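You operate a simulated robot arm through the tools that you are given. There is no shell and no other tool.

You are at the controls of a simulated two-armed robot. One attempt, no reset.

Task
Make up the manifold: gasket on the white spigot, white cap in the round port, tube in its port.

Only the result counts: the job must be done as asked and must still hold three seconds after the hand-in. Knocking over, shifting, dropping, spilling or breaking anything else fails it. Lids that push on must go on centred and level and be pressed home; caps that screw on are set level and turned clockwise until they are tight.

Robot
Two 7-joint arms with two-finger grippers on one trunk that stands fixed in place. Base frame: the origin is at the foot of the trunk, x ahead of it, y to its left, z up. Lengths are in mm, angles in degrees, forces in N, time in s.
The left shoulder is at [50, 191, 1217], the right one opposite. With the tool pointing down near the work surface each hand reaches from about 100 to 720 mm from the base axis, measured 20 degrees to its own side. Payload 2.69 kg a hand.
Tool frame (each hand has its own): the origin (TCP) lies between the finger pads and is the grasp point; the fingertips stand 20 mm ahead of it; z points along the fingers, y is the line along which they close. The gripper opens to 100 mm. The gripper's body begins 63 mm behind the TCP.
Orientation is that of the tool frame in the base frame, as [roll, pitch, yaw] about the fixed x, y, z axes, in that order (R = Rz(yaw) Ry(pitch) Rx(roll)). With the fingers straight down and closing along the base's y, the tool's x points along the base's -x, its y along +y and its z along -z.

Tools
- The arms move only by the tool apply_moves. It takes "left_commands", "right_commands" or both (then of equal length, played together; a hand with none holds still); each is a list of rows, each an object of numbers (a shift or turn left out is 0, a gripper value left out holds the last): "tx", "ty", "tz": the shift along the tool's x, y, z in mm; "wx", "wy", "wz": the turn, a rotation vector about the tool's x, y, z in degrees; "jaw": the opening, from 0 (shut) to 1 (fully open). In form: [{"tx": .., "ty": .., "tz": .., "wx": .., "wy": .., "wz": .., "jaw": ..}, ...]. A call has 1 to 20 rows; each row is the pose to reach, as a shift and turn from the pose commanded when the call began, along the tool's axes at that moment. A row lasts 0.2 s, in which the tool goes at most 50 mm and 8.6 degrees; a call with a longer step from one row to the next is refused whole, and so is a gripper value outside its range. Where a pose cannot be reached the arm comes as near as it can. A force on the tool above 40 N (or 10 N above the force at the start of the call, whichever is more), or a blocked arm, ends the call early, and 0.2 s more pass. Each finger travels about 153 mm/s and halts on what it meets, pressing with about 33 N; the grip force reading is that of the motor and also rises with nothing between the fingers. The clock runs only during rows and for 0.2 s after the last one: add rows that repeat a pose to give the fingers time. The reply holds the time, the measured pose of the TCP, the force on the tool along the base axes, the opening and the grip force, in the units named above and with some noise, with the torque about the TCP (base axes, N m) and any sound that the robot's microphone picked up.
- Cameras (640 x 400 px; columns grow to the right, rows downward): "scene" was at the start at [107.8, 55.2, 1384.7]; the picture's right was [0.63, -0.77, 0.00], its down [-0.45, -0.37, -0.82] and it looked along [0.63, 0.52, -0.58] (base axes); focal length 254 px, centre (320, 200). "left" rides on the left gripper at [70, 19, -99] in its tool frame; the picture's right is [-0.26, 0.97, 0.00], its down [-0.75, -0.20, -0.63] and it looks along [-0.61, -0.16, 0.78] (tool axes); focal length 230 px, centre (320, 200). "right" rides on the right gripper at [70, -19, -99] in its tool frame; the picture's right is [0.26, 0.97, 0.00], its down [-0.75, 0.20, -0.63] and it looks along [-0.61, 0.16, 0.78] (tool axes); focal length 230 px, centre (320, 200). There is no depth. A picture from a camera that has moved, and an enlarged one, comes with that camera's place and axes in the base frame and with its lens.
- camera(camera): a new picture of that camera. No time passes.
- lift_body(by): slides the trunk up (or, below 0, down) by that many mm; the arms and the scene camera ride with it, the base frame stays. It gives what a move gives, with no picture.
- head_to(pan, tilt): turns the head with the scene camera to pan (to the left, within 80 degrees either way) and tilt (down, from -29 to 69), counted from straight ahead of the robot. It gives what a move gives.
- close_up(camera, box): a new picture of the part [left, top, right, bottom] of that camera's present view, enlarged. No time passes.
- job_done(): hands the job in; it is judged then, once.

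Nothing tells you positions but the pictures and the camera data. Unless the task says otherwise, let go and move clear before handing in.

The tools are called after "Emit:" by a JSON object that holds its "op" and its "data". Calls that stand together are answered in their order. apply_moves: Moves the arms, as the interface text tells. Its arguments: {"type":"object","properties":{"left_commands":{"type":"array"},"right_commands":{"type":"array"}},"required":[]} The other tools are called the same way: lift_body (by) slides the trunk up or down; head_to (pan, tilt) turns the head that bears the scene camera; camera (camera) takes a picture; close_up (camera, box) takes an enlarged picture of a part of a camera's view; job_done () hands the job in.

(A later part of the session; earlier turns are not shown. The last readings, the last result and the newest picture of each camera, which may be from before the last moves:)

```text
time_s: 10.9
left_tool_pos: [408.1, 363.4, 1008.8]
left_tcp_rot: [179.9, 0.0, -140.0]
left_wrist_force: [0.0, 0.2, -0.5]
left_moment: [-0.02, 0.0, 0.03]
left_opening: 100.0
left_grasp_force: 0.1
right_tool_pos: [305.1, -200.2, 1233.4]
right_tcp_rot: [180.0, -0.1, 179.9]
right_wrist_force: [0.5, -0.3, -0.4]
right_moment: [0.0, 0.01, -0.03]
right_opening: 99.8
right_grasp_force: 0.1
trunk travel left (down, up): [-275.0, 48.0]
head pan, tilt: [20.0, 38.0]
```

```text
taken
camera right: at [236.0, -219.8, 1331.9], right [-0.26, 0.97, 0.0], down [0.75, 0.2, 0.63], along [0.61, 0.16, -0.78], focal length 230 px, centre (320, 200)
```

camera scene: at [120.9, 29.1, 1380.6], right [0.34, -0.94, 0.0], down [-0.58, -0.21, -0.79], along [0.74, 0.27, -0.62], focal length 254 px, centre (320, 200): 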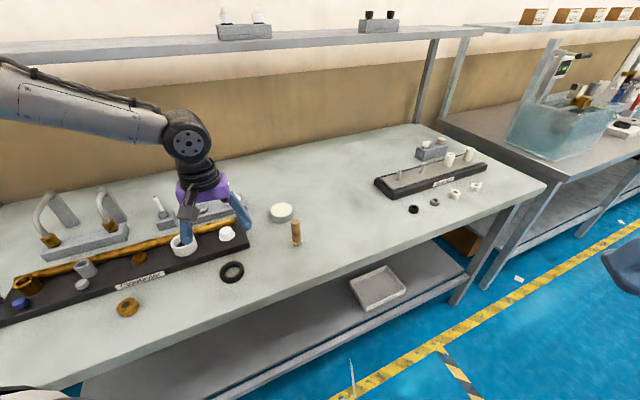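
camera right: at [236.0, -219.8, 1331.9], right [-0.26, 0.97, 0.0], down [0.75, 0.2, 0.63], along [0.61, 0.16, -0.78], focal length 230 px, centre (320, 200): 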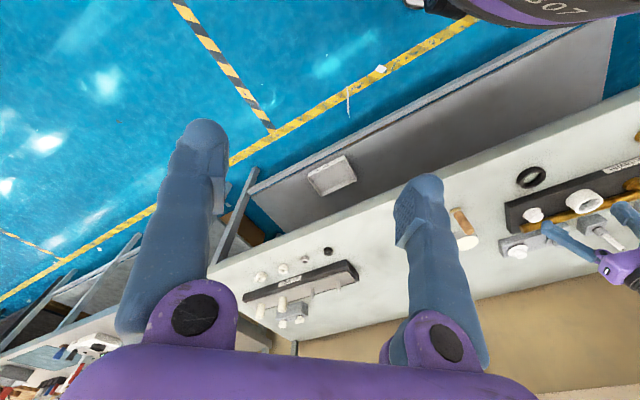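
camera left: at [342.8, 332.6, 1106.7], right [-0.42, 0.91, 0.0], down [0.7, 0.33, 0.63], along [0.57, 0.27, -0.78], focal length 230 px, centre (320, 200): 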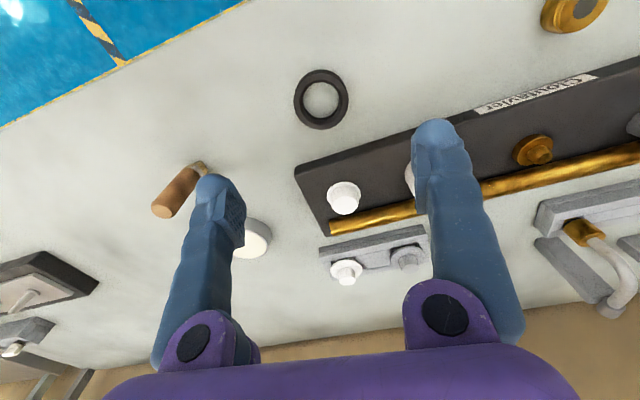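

Emit:
{"op": "close_up", "data": {"camera": "scene", "box": [370, 130, 500, 220]}}

Emit:
{"op": "close_up", "data": {"camera": "scene", "box": [0, 180, 140, 320]}}

Emit:
{"op": "close_up", "data": {"camera": "scene", "box": [140, 190, 260, 300]}}

```text
4.44 times, centred on (435, 175) of scene
camera zoom: at [120.9, 29.1, 1380.6], right [0.34, -0.94, 0.0], down [-0.58, -0.21, -0.79], along [0.74, 0.27, -0.62], focal length 1128 px, centre (-191, 311)
```

zoom: 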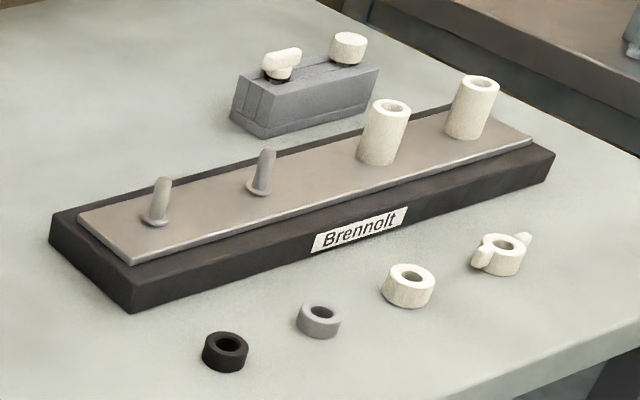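

```text
2.86 times, centred on (70, 250) of scene
camera zoom: at [120.9, 29.1, 1380.6], right [0.34, -0.94, 0.0], down [-0.58, -0.21, -0.79], along [0.74, 0.27, -0.62], focal length 725 px, centre (1034, 57)
```

zoom: 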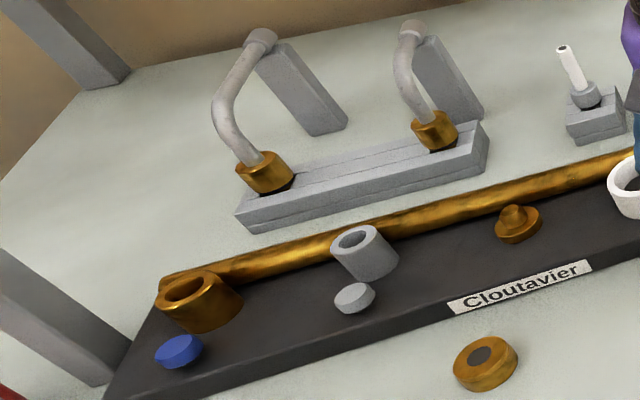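

```text
3.64 times, centred on (200, 245) of scene
camera zoom: at [120.9, 29.1, 1380.6], right [0.34, -0.94, 0.0], down [-0.58, -0.21, -0.79], along [0.74, 0.27, -0.62], focal length 923 px, centre (756, 36)
```

zoom: 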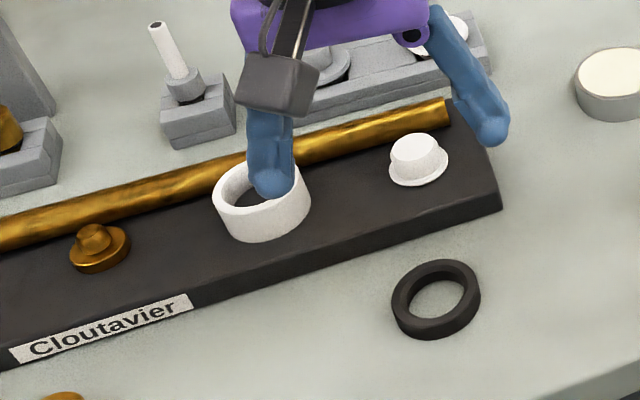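

The other board is a fastener station with pins, posts, nuts and washers, so Cloutavier is the manifold. I'll inspect the brass puck and the small-port parts at high zoom.

Emit:
{"op": "close_up", "data": {"camera": "scene", "box": [110, 290, 150, 325]}}

Emit:
{"op": "close_up", "data": {"camera": "scene", "box": [0, 255, 60, 320]}}

Emit:
{"op": "close_up", "data": {"camera": "scene", "box": [60, 250, 110, 300]}}

Emit:
{"op": "close_up", "data": {"camera": "scene", "box": [145, 190, 185, 235]}}

Emit:
{"op": "close_up", "data": {"camera": "scene", "box": [30, 180, 130, 260]}}

```text
11.43 times, centred on (130, 308) of scene
camera zoom: at [120.9, 29.1, 1380.6], right [0.34, -0.94, 0.0], down [-0.58, -0.21, -0.79], along [0.74, 0.27, -0.62], focal length 2900 px, centre (2491, -1029)
```

zoom: 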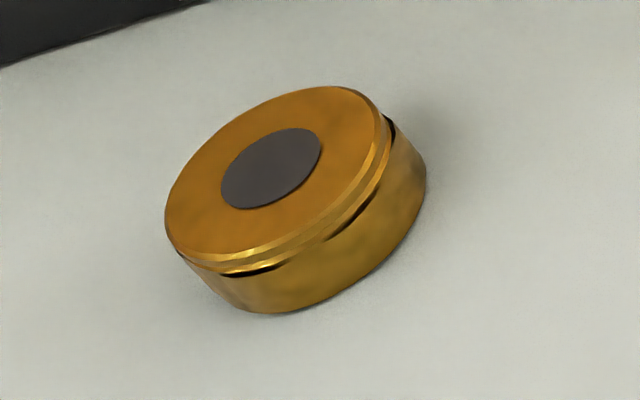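

```text
6.15 times, centred on (30, 288) of scene
camera zoom: at [120.9, 29.1, 1380.6], right [0.34, -0.94, 0.0], down [-0.58, -0.21, -0.79], along [0.74, 0.27, -0.62], focal length 1561 px, centre (2105, -338)
```

zoom: 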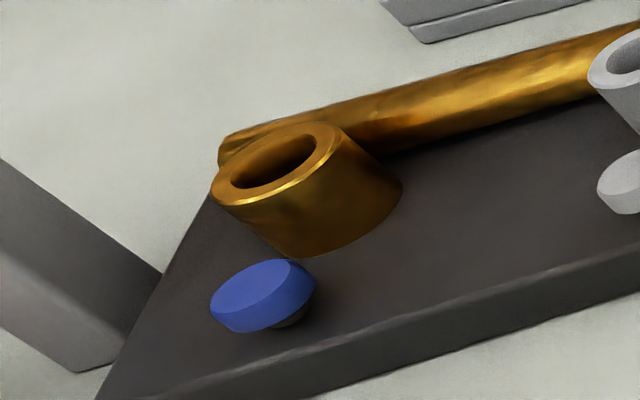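

```text
8.00 times, centred on (85, 275) of scene
camera zoom: at [120.9, 29.1, 1380.6], right [0.34, -0.94, 0.0], down [-0.58, -0.21, -0.79], along [0.74, 0.27, -0.62], focal length 2030 px, centre (2200, -400)
```

zoom: 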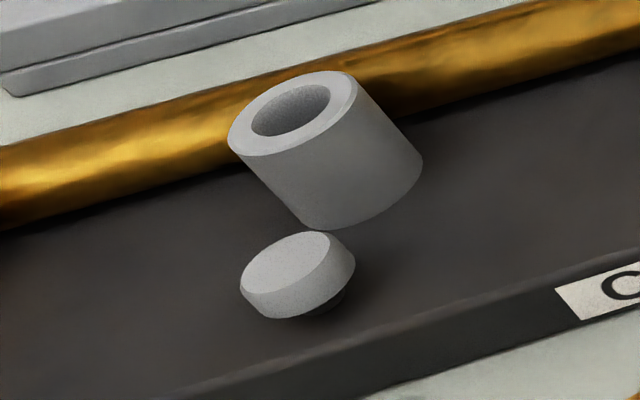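

```text
8.89 times, centred on (165, 212) of scene
camera zoom: at [120.9, 29.1, 1380.6], right [0.34, -0.94, 0.0], down [-0.58, -0.21, -0.79], along [0.74, 0.27, -0.62], focal length 2255 px, centre (1698, 89)
```

zoom: 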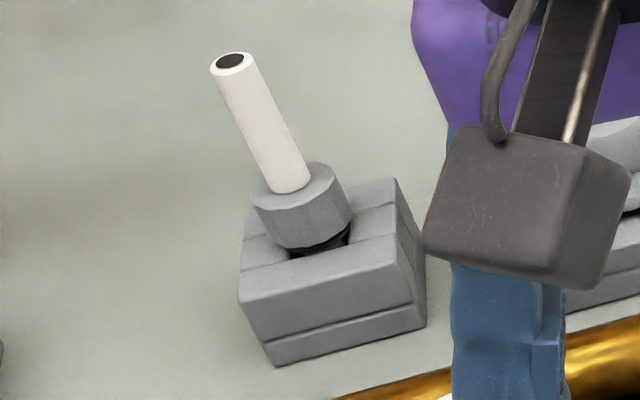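

```text
5.00 times, centred on (80, 220) of scene
camera zoom: at [120.9, 29.1, 1380.6], right [0.34, -0.94, 0.0], down [-0.58, -0.21, -0.79], along [0.74, 0.27, -0.62], focal length 1269 px, centre (1520, 100)
```

zoom: 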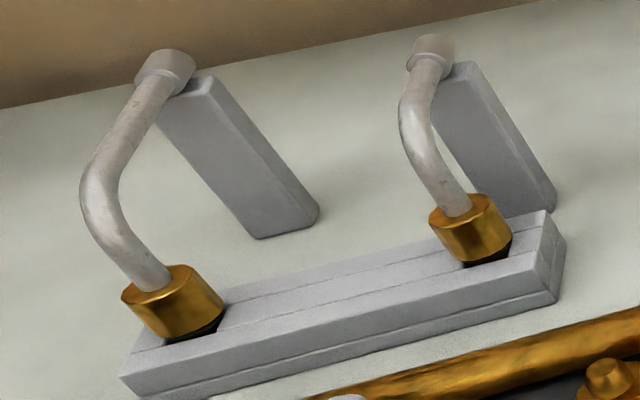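

The brass puck isn't a ring, so the gasket must be the black ring: inner about 38 mm, bench at z≈853, ring top ≈864. The white spigot is at about (491, 435) with its top at ≈897. I'll centre over the ring and go down partway.

Emit:
{"op": "apply_moves", "data": {"left_commands": [{"tx": 1.5, "ty": 1, "tz": 40}, {"tx": 3, "ty": 2.2, "tz": 80}, {"tx": 3, "ty": 2.2, "tz": 80}]}}

Emit:
{"op": "close_up", "data": {"camera": "left", "box": [200, 60, 440, 220]}}

```text
time_s: 11.7
left_tool_pos: [403.3, 362.0, 929.1]
left_tcp_rot: [180.0, 0.0, -139.9]
left_wrist_force: [-0.4, 0.1, 0.0]
left_moment: [0.03, -0.02, 0.0]
left_opening: 99.7
left_grasp_force: 0.0
right_tool_pos: [305.0, -200.4, 1232.6]
right_tcp_rot: [179.9, 0.1, 180.0]
right_wrist_force: [0.0, -0.4, 0.3]
right_moment: [0.0, -0.01, 0.0]
right_opening: 99.8
right_grasp_force: 0.1
trunk travel left (down, up): [-275.0, 48.0]
head pan, tilt: [20.0, 38.0]
```

```text
2.50 times, centred on (320, 140) of left
camera zoom: at [338.4, 331.1, 1026.7], right [-0.42, 0.91, 0.0], down [0.7, 0.33, 0.63], along [0.57, 0.27, -0.78], focal length 575 px, centre (320, 350)
```

zoom: 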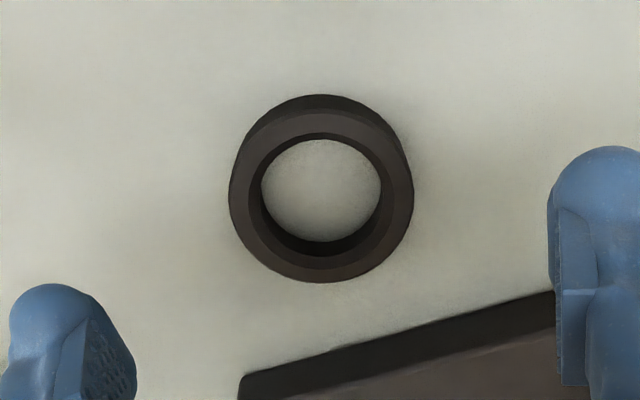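

The ring sits centred under the hand. I'll narrow the jaws, descend to just above the bench and grip.

Emit:
{"op": "apply_moves", "data": {"left_commands": [{"tz": 20, "jaw": 0.8}, {"tz": 40, "jaw": 0.8}, {"tz": 53, "jaw": 0.8}, {"tz": 53, "jaw": 0.8}, {"tz": 53, "jaw": 0.5}, {"tz": 53, "jaw": 0.4}, {"tz": 53, "jaw": 0.4}]}}

Emit:
{"op": "camera", "data": {"camera": "left"}}

```text
time_s: 13.3
left_tool_pos: [404.4, 363.2, 875.0]
left_tcp_rot: [180.0, 0.0, -139.9]
left_wrist_force: [-0.3, 0.5, -0.3]
left_moment: [0.01, -0.01, -0.03]
left_opening: 54.2
left_grasp_force: 32.9
right_tool_pos: [305.2, -201.5, 1233.5]
right_tcp_rot: [179.9, 0.0, 179.9]
right_wrist_force: [1.1, -0.1, 0.3]
right_moment: [-0.02, 0.01, -0.02]
right_opening: 100.0
right_grasp_force: 0.0
trunk travel left (down, up): [-275.0, 48.0]
head pan, tilt: [20.0, 38.0]
```

```text
taken
camera left: at [338.9, 332.1, 973.1], right [-0.42, 0.91, 0.0], down [0.7, 0.33, 0.63], along [0.57, 0.27, -0.78], focal length 230 px, centre (320, 200)
```

left: 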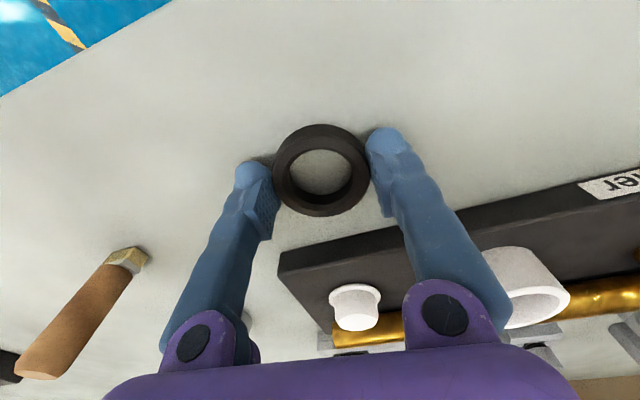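

The ring is gripped at 54 mm. I'll lift it and carry it over the white spigot.

Emit:
{"op": "apply_moves", "data": {"left_commands": [{"tz": -20}, {"tz": -45}, {"tz": -70}, {"tx": -40, "tz": -70}, {"tx": -80, "tz": -70}, {"tx": -113, "tz": -70}, {"tx": -113, "tz": -70}, {"tx": -113, "tz": -70}]}}

Emit:
{"op": "camera", "data": {"camera": "left"}}

Emit:
{"op": "close_up", "data": {"camera": "left", "box": [240, 100, 400, 220]}}

Emit:
{"op": "head_to", "data": {"pan": 42, "tilt": 38}}

Emit:
{"op": "close_up", "data": {"camera": "scene", "box": [260, 160, 370, 250]}}

```text
time_s: 15.1
left_tool_pos: [490.4, 438.5, 941.8]
left_tcp_rot: [-180.0, 0.0, -140.1]
left_wrist_force: [0.4, 0.2, -0.2]
left_moment: [0.0, -0.01, 0.01]
left_opening: 53.8
left_grasp_force: 32.6
right_tool_pos: [305.3, -201.7, 1233.6]
right_tcp_rot: [179.9, 0.0, -180.0]
right_wrist_force: [-0.6, -0.4, -0.6]
right_moment: [-0.01, -0.01, 0.01]
right_opening: 100.4
right_grasp_force: 0.0
trunk travel left (down, up): [-275.0, 48.0]
head pan, tilt: [20.0, 38.0]
```

```text
taken
camera left: at [426.0, 407.8, 1041.6], right [-0.42, 0.91, 0.0], down [0.7, 0.33, 0.63], along [0.57, 0.27, -0.78], focal length 230 px, centre (320, 200)
```

left: 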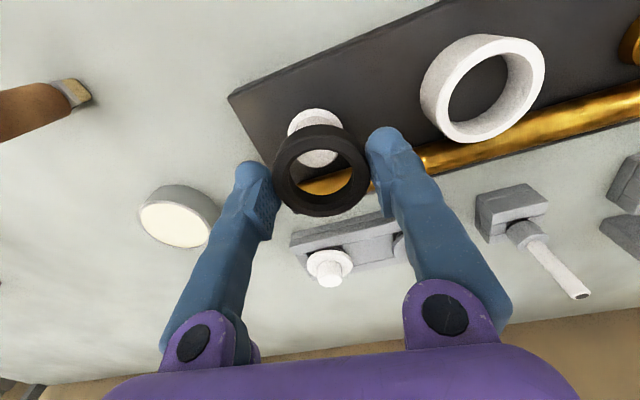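

```text
3.33 times, centred on (320, 160) of left
camera zoom: at [426.0, 407.8, 1041.6], right [-0.42, 0.91, 0.0], down [0.7, 0.33, 0.63], along [0.57, 0.27, -0.78], focal length 767 px, centre (320, 333)
```

zoom: 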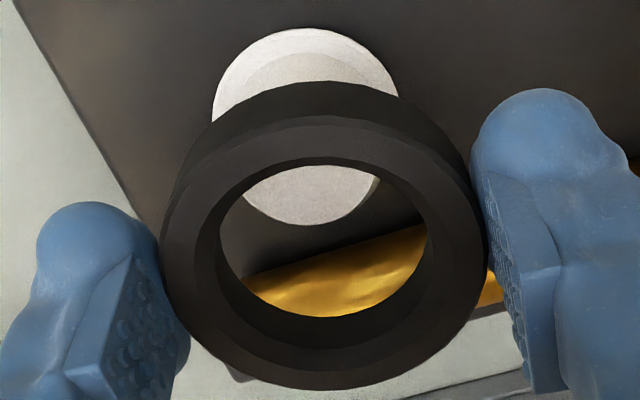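

```text
time_s: 16.0
left_tool_pos: [490.7, 438.8, 942.4]
left_tcp_rot: [-180.0, 0.1, -140.0]
left_wrist_force: [0.1, -0.1, 0.0]
left_moment: [0.04, -0.01, -0.02]
left_opening: 53.8
left_grasp_force: 33.1
right_tool_pos: [305.8, -201.2, 1233.8]
right_tcp_rot: [179.9, 0.0, 179.9]
right_wrist_force: [0.8, -0.4, 0.0]
right_moment: [0.0, -0.01, 0.0]
right_opening: 100.2
right_grasp_force: 0.0
trunk travel left (down, up): [-275.0, 48.0]
head pan, tilt: [42.0, 38.0]
```

```text
4.44 times, centred on (315, 205) of scene
camera zoom: at [104.1, 57.1, 1380.6], right [0.67, -0.74, 0.0], down [-0.46, -0.41, -0.79], along [0.59, 0.53, -0.62], focal length 1128 px, centre (342, 178)
```

zoom: 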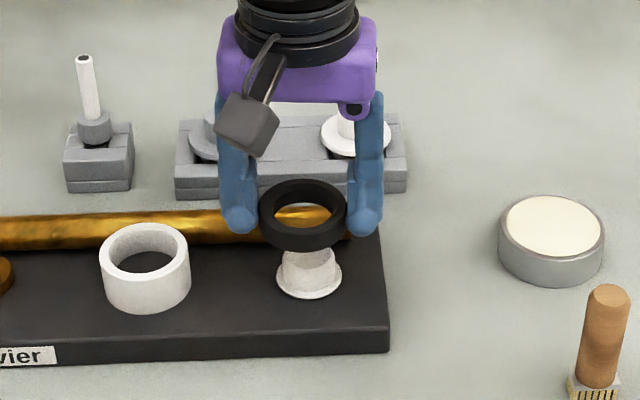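

The ring is about 2–3 mm off the spigot axis. I'll correct that, lower to just above the spigot top and look again.

Emit:
{"op": "apply_moves", "data": {"left_commands": [{"tx": 2.2, "ty": -2.5, "tz": 8}, {"tx": 2.2, "ty": -2.5, "tz": 18}, {"tx": 2.2, "ty": -2.5, "tz": 18}]}}

Emit:
{"op": "close_up", "data": {"camera": "left", "box": [240, 100, 400, 220]}}

Emit:
{"op": "close_up", "data": {"camera": "scene", "box": [285, 190, 345, 240]}}

```text
time_s: 16.8
left_tool_pos: [490.3, 433.7, 926.8]
left_tcp_rot: [-180.0, 0.0, -140.0]
left_wrist_force: [-0.2, -0.4, -0.2]
left_moment: [-0.02, -0.01, -0.01]
left_opening: 54.2
left_grasp_force: 32.6
right_tool_pos: [305.2, -200.6, 1233.7]
right_tcp_rot: [180.0, 0.1, 179.9]
right_wrist_force: [-0.3, 0.5, 0.1]
right_moment: [0.0, 0.01, -0.01]
right_opening: 99.8
right_grasp_force: 0.1
trunk travel left (down, up): [-275.0, 48.0]
head pan, tilt: [42.0, 38.0]
```

```text
3.33 times, centred on (320, 160) of left
camera zoom: at [424.9, 403.2, 1024.4], right [-0.42, 0.91, 0.0], down [0.7, 0.33, 0.63], along [0.57, 0.27, -0.78], focal length 767 px, centre (320, 333)
```

zoom: 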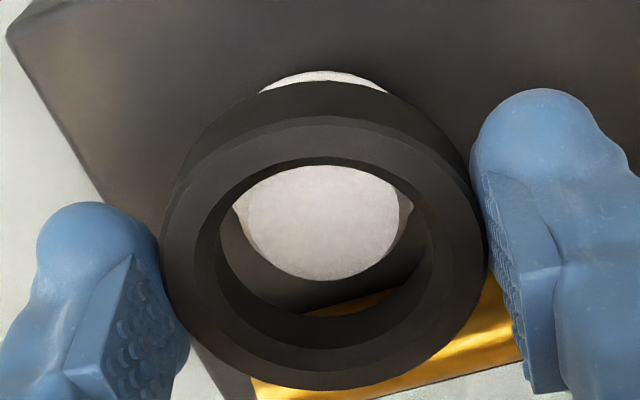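

```text
8.00 times, centred on (315, 215) of scene
camera zoom: at [103.9, 57.0, 1380.6], right [0.67, -0.74, 0.0], down [-0.46, -0.41, -0.79], along [0.59, 0.53, -0.62], focal length 2030 px, centre (360, 80)
```

zoom: 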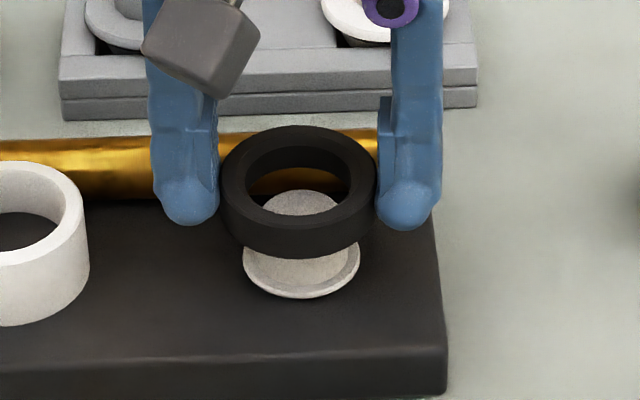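

The ring needs about 2.5 mm further forward. I'll apply that, then lower it partway onto the spigot.

Emit:
{"op": "apply_moves", "data": {"left_commands": [{"tx": -2.5, "ty": -0.8, "tz": 0}, {"tx": -2.5, "ty": -0.8, "tz": 6}, {"tx": -2.5, "ty": -0.8, "tz": 12}, {"tx": -2.5, "ty": -0.8, "tz": 12}]}}

Emit:
{"op": "close_up", "data": {"camera": "left", "box": [240, 100, 400, 220]}}

Emit:
{"op": "close_up", "data": {"camera": "scene", "box": [285, 190, 345, 240]}}

```text
time_s: 17.8
left_tool_pos: [493.3, 436.7, 914.2]
left_tcp_rot: [179.9, 0.0, -140.0]
left_wrist_force: [-1.0, 0.9, -0.3]
left_moment: [-0.02, -0.01, 0.02]
left_opening: 53.9
left_grasp_force: 33.2
right_tool_pos: [304.8, -201.7, 1233.0]
right_tcp_rot: [180.0, 0.0, 180.0]
right_wrist_force: [1.5, -0.3, -0.7]
right_moment: [0.02, 0.0, 0.0]
right_opening: 100.4
right_grasp_force: 0.2
trunk travel left (down, up): [-275.0, 48.0]
head pan, tilt: [42.0, 38.0]
```

```text
3.33 times, centred on (320, 160) of left
camera zoom: at [428.0, 403.5, 1013.5], right [-0.42, 0.91, 0.0], down [0.7, 0.33, 0.63], along [0.57, 0.27, -0.78], focal length 767 px, centre (320, 333)
```

zoom: 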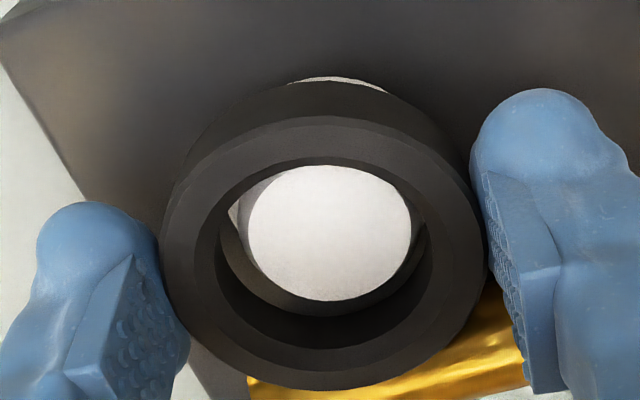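

```text
8.00 times, centred on (315, 215) of scene
camera zoom: at [103.9, 57.1, 1380.6], right [0.67, -0.74, 0.0], down [-0.46, -0.41, -0.79], along [0.59, 0.53, -0.62], focal length 2030 px, centre (360, 80)
```

zoom: 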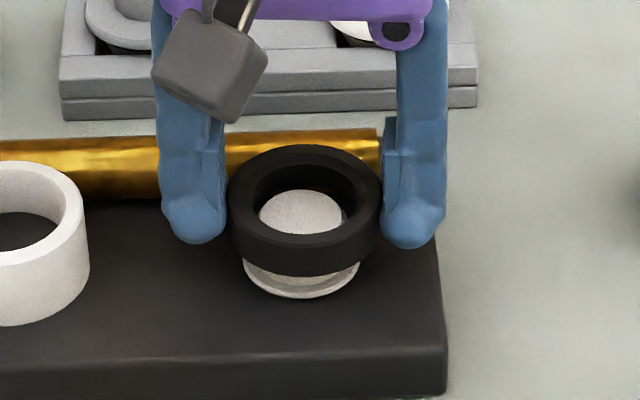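

The ring is now threading the tapered spigot. A 1 mm trim and further down.

Emit:
{"op": "apply_moves", "data": {"left_commands": [{"tx": 0.8, "ty": 1.3, "tz": 0}, {"tx": 0.8, "ty": 1.3, "tz": 4}, {"tx": 0.8, "ty": 1.3, "tz": 8}, {"tx": 0.8, "ty": 1.3, "tz": 8}]}}

Emit:
{"op": "close_up", "data": {"camera": "left", "box": [240, 100, 400, 220]}}

Emit:
{"op": "close_up", "data": {"camera": "scene", "box": [285, 190, 345, 240]}}

```text
time_s: 18.8
left_tool_pos: [491.7, 435.5, 906.6]
left_tcp_rot: [-179.9, -0.1, -139.9]
left_wrist_force: [-0.1, 0.0, -0.1]
left_moment: [0.0, 0.03, -0.02]
left_opening: 54.0
left_grasp_force: 33.4
right_tool_pos: [304.6, -202.5, 1233.2]
right_tcp_rot: [179.8, 0.0, 179.9]
right_wrist_force: [0.0, 0.3, 0.0]
right_moment: [-0.04, -0.02, 0.01]
right_opening: 99.8
right_grasp_force: 0.0
trunk travel left (down, up): [-275.0, 48.0]
head pan, tilt: [42.0, 38.0]
```

```text
3.33 times, centred on (320, 160) of left
camera zoom: at [425.6, 404.5, 1005.4], right [-0.42, 0.91, 0.0], down [0.7, 0.33, 0.63], along [0.57, 0.27, -0.78], focal length 767 px, centre (320, 333)
```

zoom: 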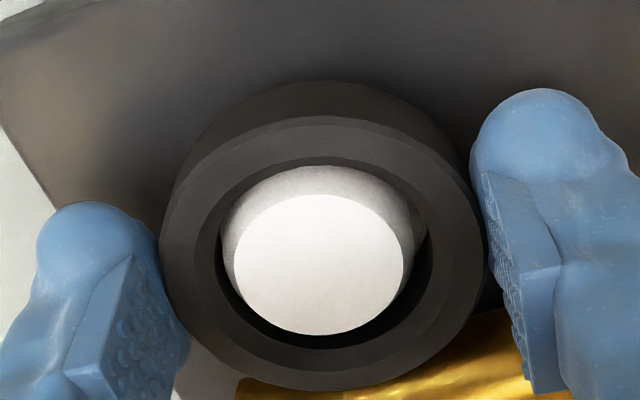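

```text
8.00 times, centred on (315, 215) of scene
camera zoom: at [104.0, 57.2, 1380.6], right [0.67, -0.74, 0.0], down [-0.46, -0.41, -0.79], along [0.59, 0.53, -0.62], focal length 2030 px, centre (360, 80)
```

zoom: 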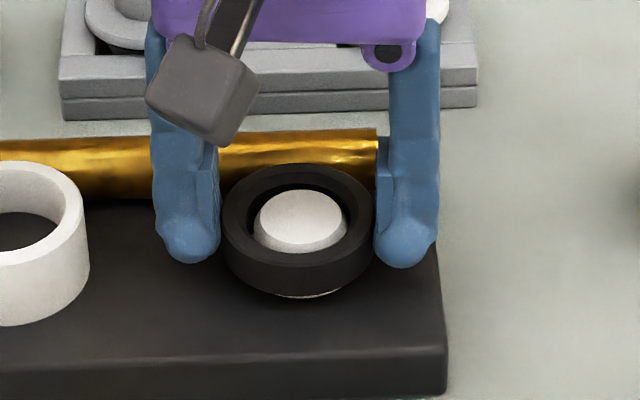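

About 1 mm off sideways. I'll trim gently and lower to the flange.

Emit:
{"op": "apply_moves", "data": {"left_commands": [{"ty": -0.7, "tz": 0}, {"ty": -0.7, "tz": 2}, {"ty": -0.7, "tz": 4}, {"ty": -0.7, "tz": 6}, {"ty": -0.7, "tz": 6}]}}

Emit:
{"op": "close_up", "data": {"camera": "left", "box": [240, 100, 400, 220]}}

Emit:
{"op": "close_up", "data": {"camera": "scene", "box": [285, 190, 345, 240]}}

```text
time_s: 20.0
left_tool_pos: [490.4, 434.6, 901.4]
left_tcp_rot: [180.0, 0.1, -140.1]
left_wrist_force: [0.1, 0.6, -0.1]
left_moment: [-0.01, 0.03, -0.02]
left_opening: 53.7
left_grasp_force: 33.4
right_tool_pos: [305.7, -201.5, 1232.5]
right_tcp_rot: [-180.0, 0.0, -180.0]
right_wrist_force: [-0.6, -0.7, 0.1]
right_moment: [0.02, 0.0, -0.02]
right_opening: 99.9
right_grasp_force: 0.0
trunk travel left (down, up): [-275.0, 48.0]
head pan, tilt: [42.0, 38.0]
```

```text
3.33 times, centred on (320, 160) of left
camera zoom: at [425.4, 403.0, 999.2], right [-0.42, 0.91, 0.0], down [0.7, 0.33, 0.63], along [0.57, 0.27, -0.78], focal length 767 px, centre (320, 333)
```

zoom: 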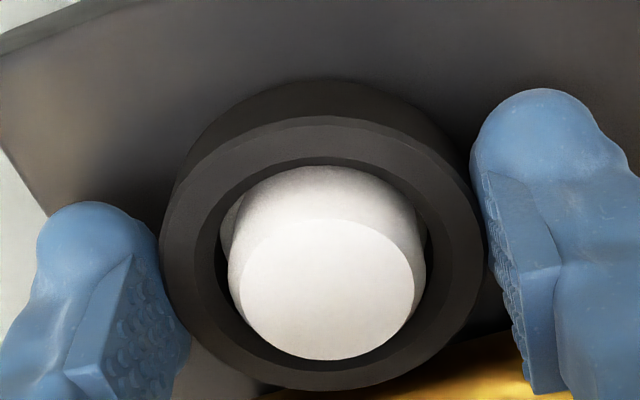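

```text
8.00 times, centred on (315, 215) of scene
camera zoom: at [103.8, 57.1, 1380.6], right [0.67, -0.74, 0.0], down [-0.46, -0.41, -0.79], along [0.59, 0.53, -0.62], focal length 2030 px, centre (360, 80)
```

zoom: 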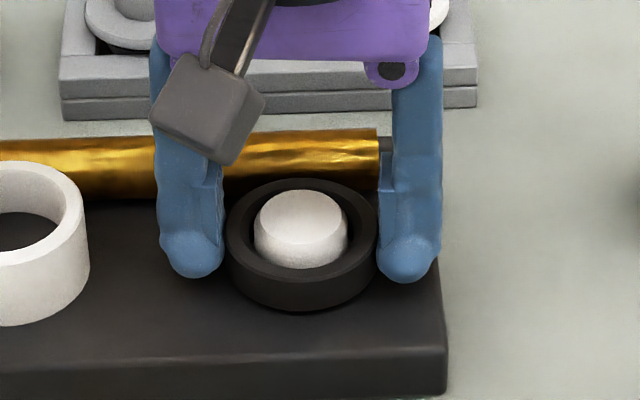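

Centred. I'll lower the last few millimetres until it seats, with light force.

Emit:
{"op": "apply_moves", "data": {"left_commands": [{"tz": 1.5}, {"tz": 3}, {"tz": 4.5}, {"tz": 4.5}]}}

Emit:
{"op": "close_up", "data": {"camera": "scene", "box": [285, 190, 345, 240]}}

```text
time_s: 21.0
left_tool_pos: [490.4, 434.7, 899.7]
left_tcp_rot: [-180.0, 0.3, -139.9]
left_wrist_force: [-4.9, 9.7, 26.6]
left_moment: [0.24, 0.36, -0.14]
left_opening: 53.6
left_grasp_force: 33.0
right_tool_pos: [303.1, -202.1, 1235.2]
right_tcp_rot: [179.9, 0.2, 179.9]
right_wrist_force: [-0.5, 0.1, 0.2]
right_moment: [-0.01, 0.0, 0.0]
right_opening: 99.7
right_grasp_force: 0.1
trunk travel left (down, up): [-275.0, 48.0]
head pan, tilt: [42.0, 38.0]
```

```text
8.00 times, centred on (315, 215) of scene
camera zoom: at [101.2, 56.1, 1381.2], right [0.67, -0.74, 0.0], down [-0.46, -0.41, -0.79], along [0.59, 0.53, -0.61], focal length 2030 px, centre (360, 80)
```

zoom: 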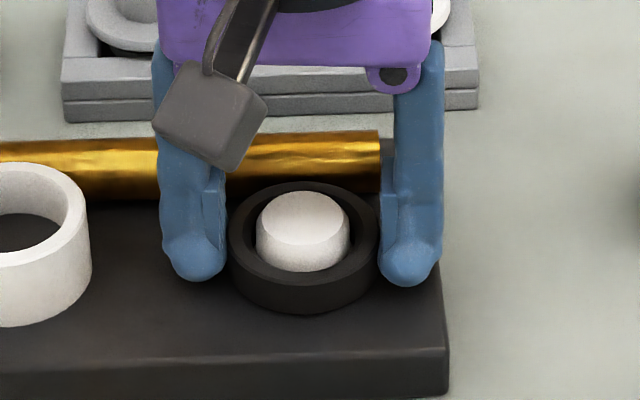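

There's contact at 27 N, so it's seated on the flange. I'll ease off, open and rise to check.

Emit:
{"op": "apply_moves", "data": {"left_commands": [{"tz": -4.5}, {"tz": -4.5, "jaw": 0.65}, {"tz": -4.5, "jaw": 0.75}, {"tz": -4.5, "jaw": 0.75}, {"tz": -30}, {"tz": -70}, {"tz": -110}, {"tz": -110}]}}

Emit:
{"op": "camera", "data": {"camera": "left"}}

Emit:
{"op": "close_up", "data": {"camera": "scene", "box": [285, 190, 345, 240]}}

Emit:
{"op": "close_up", "data": {"camera": "left", "box": [260, 60, 380, 160]}}

```text
time_s: 22.8
left_tool_pos: [491.8, 436.9, 1004.1]
left_tcp_rot: [-180.0, -0.2, -140.1]
left_wrist_force: [-0.4, 0.2, 0.7]
left_moment: [-0.03, 0.0, -0.06]
left_opening: 75.0
left_grasp_force: 0.0
right_tool_pos: [305.5, -201.6, 1233.7]
right_tcp_rot: [179.9, 0.0, 180.0]
right_wrist_force: [0.5, -0.3, 0.4]
right_moment: [0.01, -0.01, 0.02]
right_opening: 99.9
right_grasp_force: 0.1
trunk travel left (down, up): [-275.0, 48.0]
head pan, tilt: [42.0, 38.0]
```

```text
taken
camera left: at [426.6, 404.8, 1103.8], right [-0.42, 0.91, 0.0], down [0.7, 0.33, 0.63], along [0.57, 0.27, -0.78], focal length 230 px, centre (320, 200)
```

left: 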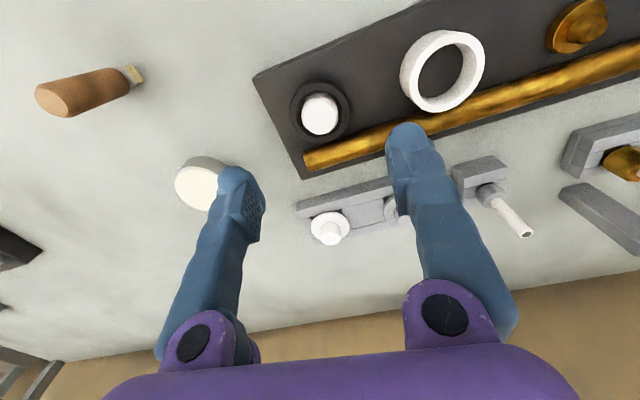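

```text
8.00 times, centred on (315, 215) of scene
camera zoom: at [104.2, 57.4, 1380.6], right [0.67, -0.74, 0.0], down [-0.46, -0.41, -0.79], along [0.59, 0.53, -0.62], focal length 2030 px, centre (360, 80)
```

zoom: 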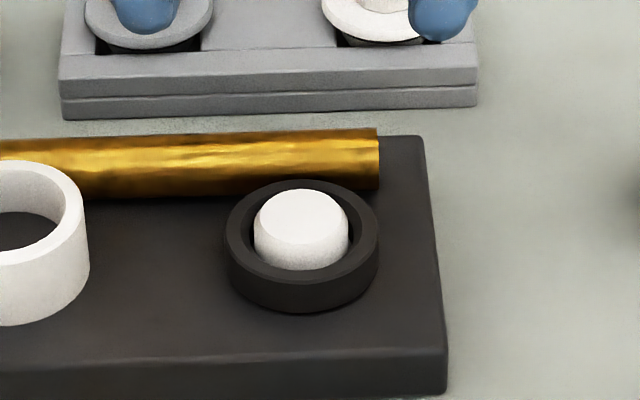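

```text
4.00 times, centred on (320, 110) of left
camera zoom: at [426.6, 404.8, 1103.8], right [-0.42, 0.91, 0.0], down [0.7, 0.33, 0.63], along [0.57, 0.27, -0.78], focal length 920 px, centre (320, 560)
```

zoom: 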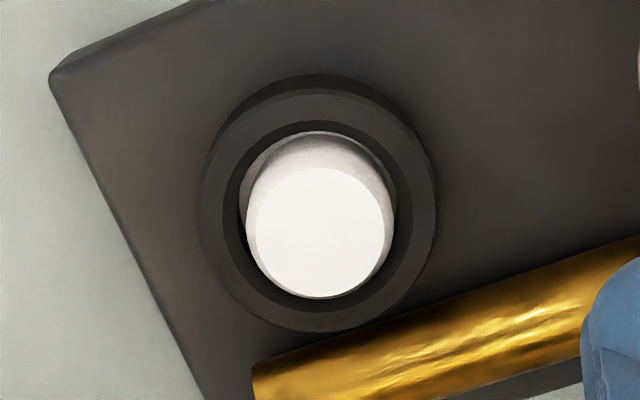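

The gasket sits level and centred on the flange. Next is the white cap in the rear rack near (620, 510): I'll hover over it.

Emit:
{"op": "apply_moves", "data": {"left_commands": [{"tx": -35, "ty": -6}, {"tx": -70, "ty": -12}, {"tx": -105, "ty": -18}, {"tx": -130, "ty": -23}, {"tx": -130, "ty": -23}]}}

Emit:
{"op": "camera", "data": {"camera": "left"}}

Emit:
{"op": "camera", "data": {"camera": "scene"}}

```text
time_s: 24.0
left_tool_pos: [606.7, 503.8, 1007.4]
left_tcp_rot: [-180.0, -0.1, -140.1]
left_wrist_force: [-0.2, 0.2, 0.0]
left_moment: [-0.02, 0.02, -0.03]
left_opening: 75.1
left_grasp_force: 0.1
right_tool_pos: [306.0, -201.5, 1234.2]
right_tcp_rot: [-179.9, 0.0, 179.9]
right_wrist_force: [0.7, 1.0, -0.1]
right_moment: [-0.02, 0.0, 0.01]
right_opening: 99.9
right_grasp_force: 0.0
trunk travel left (down, up): [-275.0, 48.0]
head pan, tilt: [42.0, 38.0]
```

```text
taken
camera left: at [541.5, 471.1, 1106.7], right [-0.42, 0.91, 0.0], down [0.7, 0.33, 0.63], along [0.57, 0.27, -0.78], focal length 230 px, centre (320, 200)
```

left: 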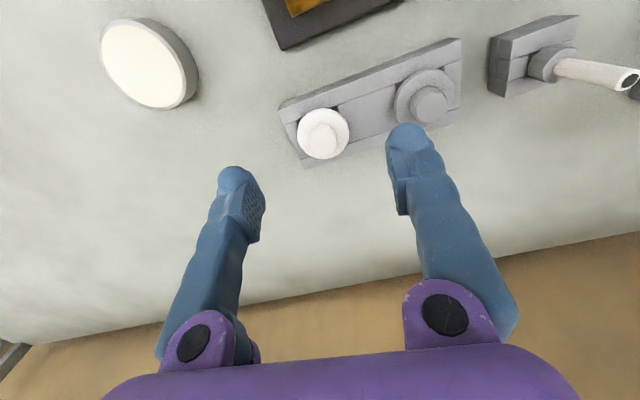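

```text
taken
camera scene: at [103.6, 57.8, 1380.7], right [0.67, -0.74, 0.0], down [-0.46, -0.41, -0.79], along [0.59, 0.53, -0.62], focal length 254 px, centre (320, 200)
```

scene: 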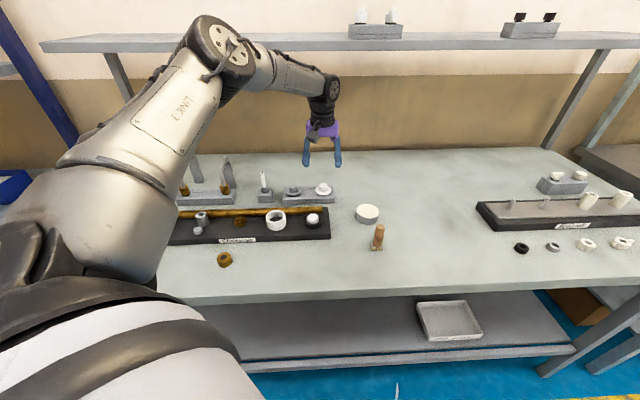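

Emit:
{"op": "close_up", "data": {"camera": "left", "box": [270, 80, 390, 180]}}

Emit:
{"op": "close_up", "data": {"camera": "scene", "box": [280, 165, 350, 215]}}

Emit:
{"op": "close_up", "data": {"camera": "left", "box": [380, 40, 480, 140]}}

```text
4.00 times, centred on (330, 130) of left
camera zoom: at [541.5, 471.1, 1106.7], right [-0.42, 0.91, 0.0], down [0.7, 0.33, 0.63], along [0.57, 0.27, -0.78], focal length 920 px, centre (280, 480)
```

zoom: 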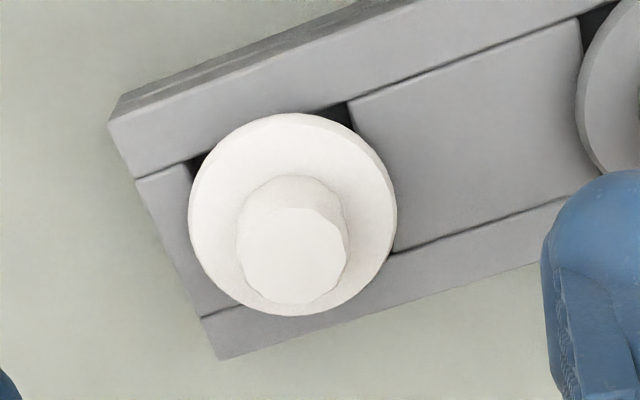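

```text
8.00 times, centred on (315, 190) of scene
camera zoom: at [103.6, 57.8, 1380.7], right [0.67, -0.74, 0.0], down [-0.46, -0.41, -0.79], along [0.59, 0.53, -0.62], focal length 2030 px, centre (360, 280)
```

zoom: 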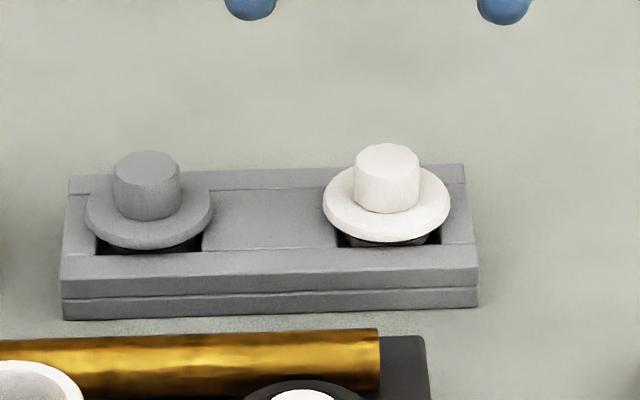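

```text
4.00 times, centred on (430, 90) of left
camera zoom: at [541.5, 471.1, 1106.7], right [-0.42, 0.91, 0.0], down [0.7, 0.33, 0.63], along [0.57, 0.27, -0.78], focal length 920 px, centre (-120, 640)
```

zoom: 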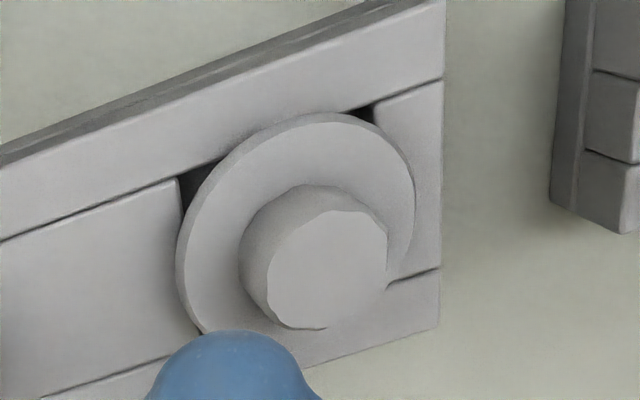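

The cap's knob is about 25 mm wide with its top at z≈900 near (628, 515). I'll shift over it and come down partway.

Emit:
{"op": "apply_moves", "data": {"left_commands": [{"tx": -12, "ty": -1.5, "tz": 25, "jaw": 0.6}, {"tx": -25, "ty": -2.7, "tz": 55, "jaw": 0.6}, {"tx": -25, "ty": -2.7, "tz": 55, "jaw": 0.6}, {"tx": -25, "ty": -2.7, "tz": 55, "jaw": 0.6}]}}

Emit:
{"op": "close_up", "data": {"camera": "left", "box": [240, 70, 400, 190]}}

Emit:
{"op": "close_up", "data": {"camera": "scene", "box": [280, 150, 360, 210]}}

```text
time_s: 25.0
left_tool_pos: [595.1, 506.2, 967.2]
left_tcp_rot: [180.0, -0.1, -139.9]
left_wrist_force: [-0.4, -0.1, -0.6]
left_moment: [0.0, 0.02, -0.01]
left_opening: 60.2
left_grasp_force: 0.1
left hand out of reach, approached as far as the arm can: row 1, 2, 3, 4
right_tool_pos: [305.4, -200.4, 1233.7]
right_tcp_rot: [180.0, 0.0, -179.9]
right_wrist_force: [-0.4, -0.1, -0.2]
right_moment: [0.01, -0.03, 0.03]
right_opening: 100.0
right_grasp_force: 0.0
trunk travel left (down, up): [-275.0, 48.0]
head pan, tilt: [42.0, 38.0]
```

```text
3.33 times, centred on (320, 130) of left
camera zoom: at [528.9, 474.8, 1065.9], right [-0.42, 0.91, 0.0], down [0.7, 0.33, 0.63], along [0.57, 0.27, -0.78], focal length 767 px, centre (320, 433)
```

zoom: 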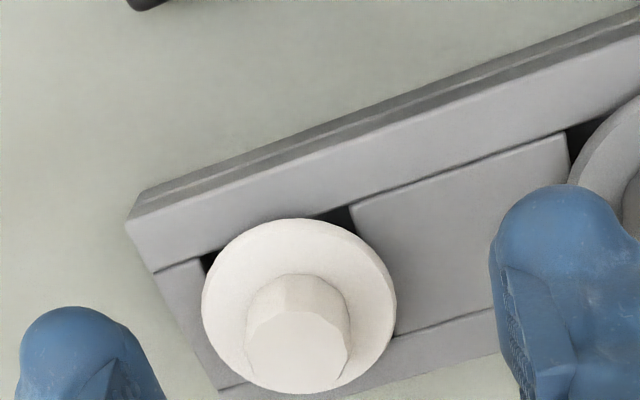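

```text
6.67 times, centred on (320, 180) of scene
camera zoom: at [104.0, 57.3, 1380.6], right [0.67, -0.74, 0.0], down [-0.46, -0.41, -0.79], along [0.59, 0.53, -0.62], focal length 1692 px, centre (320, 333)
```

zoom: 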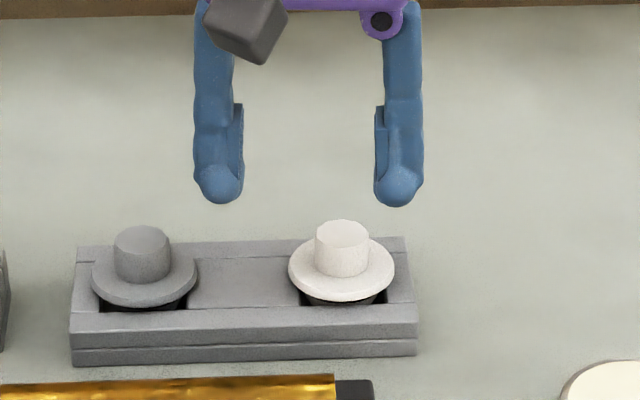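

That point is just out of reach, so I'll raise the hand and then lower the trunk so the arm can stretch further.

Emit:
{"op": "apply_moves", "data": {"left_commands": [{"tx": 15, "tz": -35}, {"tx": 30, "tz": -70}, {"tx": 45, "tz": -105}, {"tx": 60, "tz": -140}, {"tx": 60, "tz": -165}, {"tx": 60, "tz": -165}]}}

```text
time_s: 26.4
left_tool_pos: [545.9, 469.2, 1132.6]
left_tcp_rot: [-180.0, 0.0, -140.0]
left_wrist_force: [0.5, 0.3, 0.1]
left_moment: [0.01, -0.04, 0.01]
left_opening: 60.0
left_grasp_force: 0.0
right_tool_pos: [306.0, -201.7, 1233.1]
right_tcp_rot: [179.9, 0.0, 179.9]
right_wrist_force: [0.5, -0.5, -0.2]
right_moment: [0.02, 0.02, -0.01]
right_opening: 100.0
right_grasp_force: 0.0
trunk travel left (down, up): [-275.0, 48.0]
head pan, tilt: [42.0, 38.0]
```

Emit:
{"op": "lift_body", "data": {"by": -130}}

Emit:
{"op": "camera", "data": {"camera": "scene"}}

```text
time_s: 27.9
left_tool_pos: [547.6, 470.0, 1001.9]
left_tcp_rot: [-180.0, 0.1, -140.0]
left_wrist_force: [0.5, 0.5, 0.5]
left_moment: [0.02, 0.0, 0.0]
left_opening: 60.1
left_grasp_force: 0.0
right_tool_pos: [305.7, -201.5, 1104.4]
right_tcp_rot: [179.9, 0.0, 180.0]
right_wrist_force: [-0.2, -0.4, 0.5]
right_moment: [0.01, -0.01, 0.01]
right_opening: 100.0
right_grasp_force: 0.0
trunk travel left (down, up): [-145.0, 178.0]
head pan, tilt: [42.0, 38.0]
```

```text
taken
camera scene: at [103.8, 57.1, 1250.7], right [0.67, -0.74, 0.0], down [-0.46, -0.41, -0.79], along [0.59, 0.53, -0.62], focal length 254 px, centre (320, 200)
```

scene: 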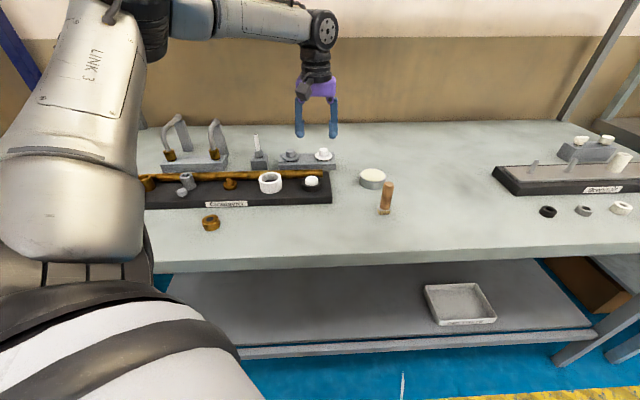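

Emit:
{"op": "apply_moves", "data": {"left_commands": [{"tx": -35, "ty": -6}, {"tx": -70, "ty": -13}, {"tx": -91, "ty": -17, "tz": 15}, {"tx": -91, "ty": -17, "tz": 40}, {"tx": -91, "ty": -17, "tz": 40}]}}

Emit:
{"op": "close_up", "data": {"camera": "left", "box": [240, 70, 400, 190]}}

Emit:
{"op": "close_up", "data": {"camera": "scene", "box": [280, 120, 360, 180]}}

```text
time_s: 29.1
left_tool_pos: [625.6, 512.0, 964.6]
left_tcp_rot: [-179.9, 0.1, -139.9]
left_wrist_force: [-0.2, 0.7, 0.2]
left_moment: [0.01, 0.02, -0.01]
left_opening: 59.9
left_grasp_force: 0.1
left hand out of reach, approached as far as the arm can: row 3
right_tool_pos: [305.7, -201.4, 1103.0]
right_tcp_rot: [179.9, 0.1, 179.9]
right_wrist_force: [0.2, 0.4, -0.4]
right_moment: [-0.01, -0.01, -0.03]
right_opening: 99.8
right_grasp_force: 0.1
trunk travel left (down, up): [-145.0, 178.0]
head pan, tilt: [42.0, 38.0]
```

```text
3.33 times, centred on (320, 130) of left
camera zoom: at [559.7, 481.2, 1062.7], right [-0.42, 0.91, 0.0], down [0.7, 0.33, 0.63], along [0.57, 0.27, -0.78], focal length 767 px, centre (320, 433)
```

zoom: 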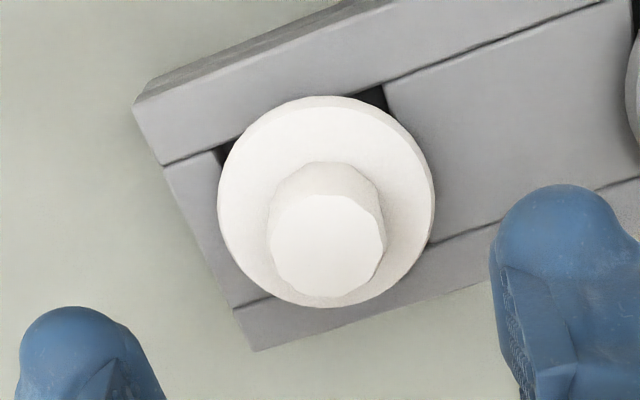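

```text
6.67 times, centred on (320, 150) of scene
camera zoom: at [103.8, 57.1, 1250.7], right [0.67, -0.74, 0.0], down [-0.46, -0.41, -0.79], along [0.59, 0.53, -0.62], focal length 1692 px, centre (320, 533)
```

zoom: 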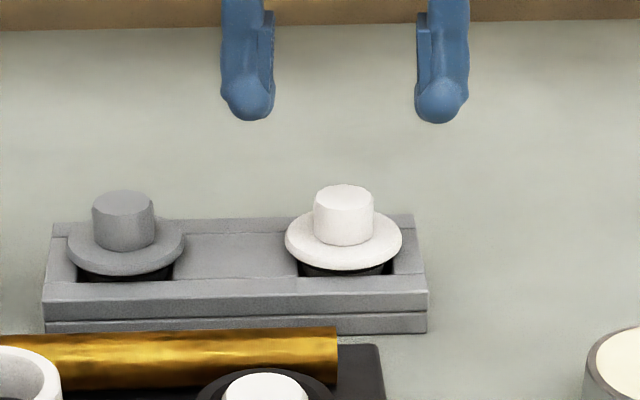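

Now reachable. I'll trim a few millimetres, lower around the knob and grip.

Emit:
{"op": "apply_moves", "data": {"left_commands": [{"tx": -3, "ty": 0.6, "tz": 20}, {"tx": -3, "ty": 0.6, "tz": 40}, {"tx": -3, "ty": 0.6, "tz": 54}, {"tx": -3, "ty": 0.6, "tz": 54}]}}

Emit:
{"op": "close_up", "data": {"camera": "left", "box": [240, 110, 400, 230]}}

Emit:
{"op": "close_up", "data": {"camera": "scene", "box": [280, 120, 360, 180]}}

```text
time_s: 30.1
left_tool_pos: [617.5, 514.5, 911.5]
left_tcp_rot: [180.0, 0.2, -140.0]
left_wrist_force: [0.2, 0.0, 0.5]
left_moment: [0.02, 0.04, 0.01]
left_opening: 60.0
left_grasp_force: 0.0
left hand out of reach, approached as far as the arm can: row 1, 2, 3, 4
right_tool_pos: [304.9, -202.3, 1103.3]
right_tcp_rot: [179.9, -0.1, 179.9]
right_wrist_force: [-0.6, -0.7, -0.2]
right_moment: [-0.01, -0.03, -0.02]
right_opening: 99.9
right_grasp_force: 0.0
trunk travel left (down, up): [-145.0, 178.0]
head pan, tilt: [42.0, 38.0]
```

```text
3.33 times, centred on (320, 170) of left
camera zoom: at [552.4, 482.6, 1009.3], right [-0.42, 0.91, 0.0], down [0.7, 0.33, 0.63], along [0.57, 0.27, -0.78], focal length 767 px, centre (320, 300)
```

zoom: 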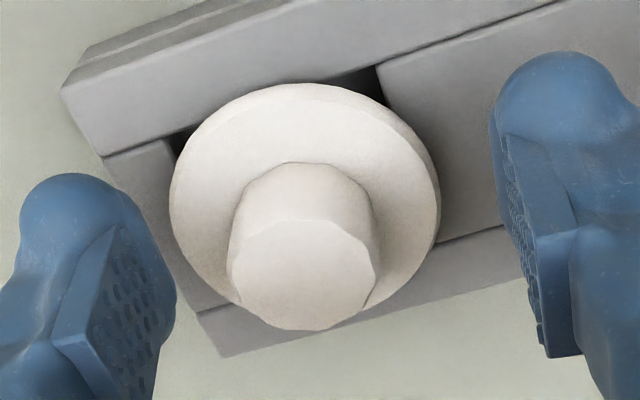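

```text
6.67 times, centred on (320, 150) of scene
camera zoom: at [103.9, 57.1, 1250.6], right [0.67, -0.74, 0.0], down [-0.46, -0.41, -0.79], along [0.59, 0.53, -0.62], focal length 1692 px, centre (320, 533)
```

zoom: 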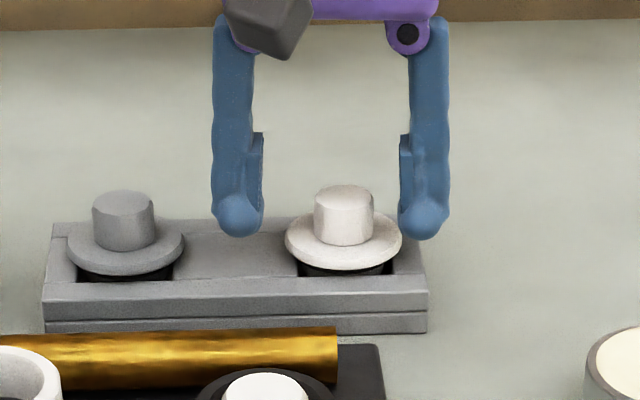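

Still a few millimetres short, and the reach improves as the trunk drops. I'll raise the hand and lower the trunk the rest of the way.

Emit:
{"op": "apply_moves", "data": {"left_commands": [{"tz": -40}, {"tz": -80}, {"tx": 10, "tz": -120}, {"tx": 20, "tz": -155}, {"tx": 20, "tz": -155}]}}

Emit:
{"op": "lift_body", "data": {"by": -140}}

Emit:
{"op": "camera", "data": {"camera": "scene"}}

Emit:
{"op": "camera", "data": {"camera": "left"}}

```text
time_s: 31.4
left_tool_pos: [603.0, 501.4, 1067.8]
left_tcp_rot: [-179.9, 0.1, -140.0]
left_wrist_force: [0.1, -0.4, 0.0]
left_moment: [0.01, 0.0, -0.01]
left_opening: 60.1
left_grasp_force: 0.0
right_tool_pos: [305.3, -201.5, 1103.2]
right_tcp_rot: [179.9, -0.1, 180.0]
right_wrist_force: [0.3, -0.3, -1.1]
right_moment: [0.01, 0.0, -0.06]
right_opening: 99.9
right_grasp_force: 0.0
trunk travel left (down, up): [-145.0, 178.0]
head pan, tilt: [42.0, 38.0]
```

```text
time_s: 33.0
left_tool_pos: [602.4, 500.5, 926.9]
left_tcp_rot: [180.0, 0.1, -140.0]
left_wrist_force: [0.2, -1.0, 0.6]
left_moment: [0.05, -0.01, 0.01]
left_opening: 60.0
left_grasp_force: 0.1
right_tool_pos: [306.4, -203.0, 963.8]
right_tcp_rot: [179.9, 0.0, -179.9]
right_wrist_force: [0.3, -0.4, 0.3]
right_moment: [-0.03, -0.01, -0.05]
right_opening: 99.8
right_grasp_force: 0.1
trunk travel left (down, up): [-5.0, 318.0]
head pan, tilt: [42.0, 38.0]
```

```text
taken
camera scene: at [103.8, 57.1, 1110.7], right [0.67, -0.74, 0.0], down [-0.46, -0.41, -0.79], along [0.59, 0.53, -0.62], focal length 254 px, centre (320, 200)
```

scene: 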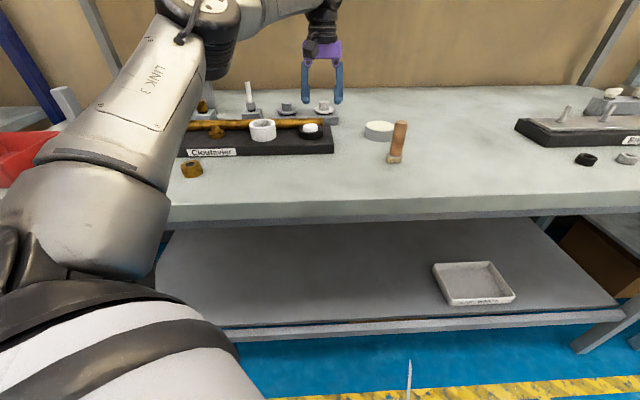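

```text
taken
camera left: at [537.6, 468.7, 1025.3], right [-0.42, 0.91, 0.0], down [0.7, 0.33, 0.63], along [0.57, 0.27, -0.78], focal length 230 px, centre (320, 200)
```

left: 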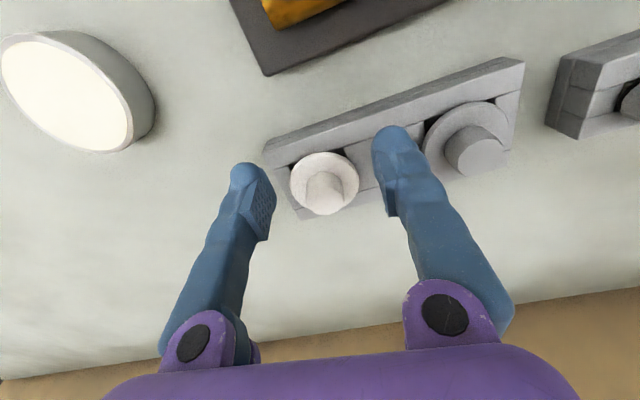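

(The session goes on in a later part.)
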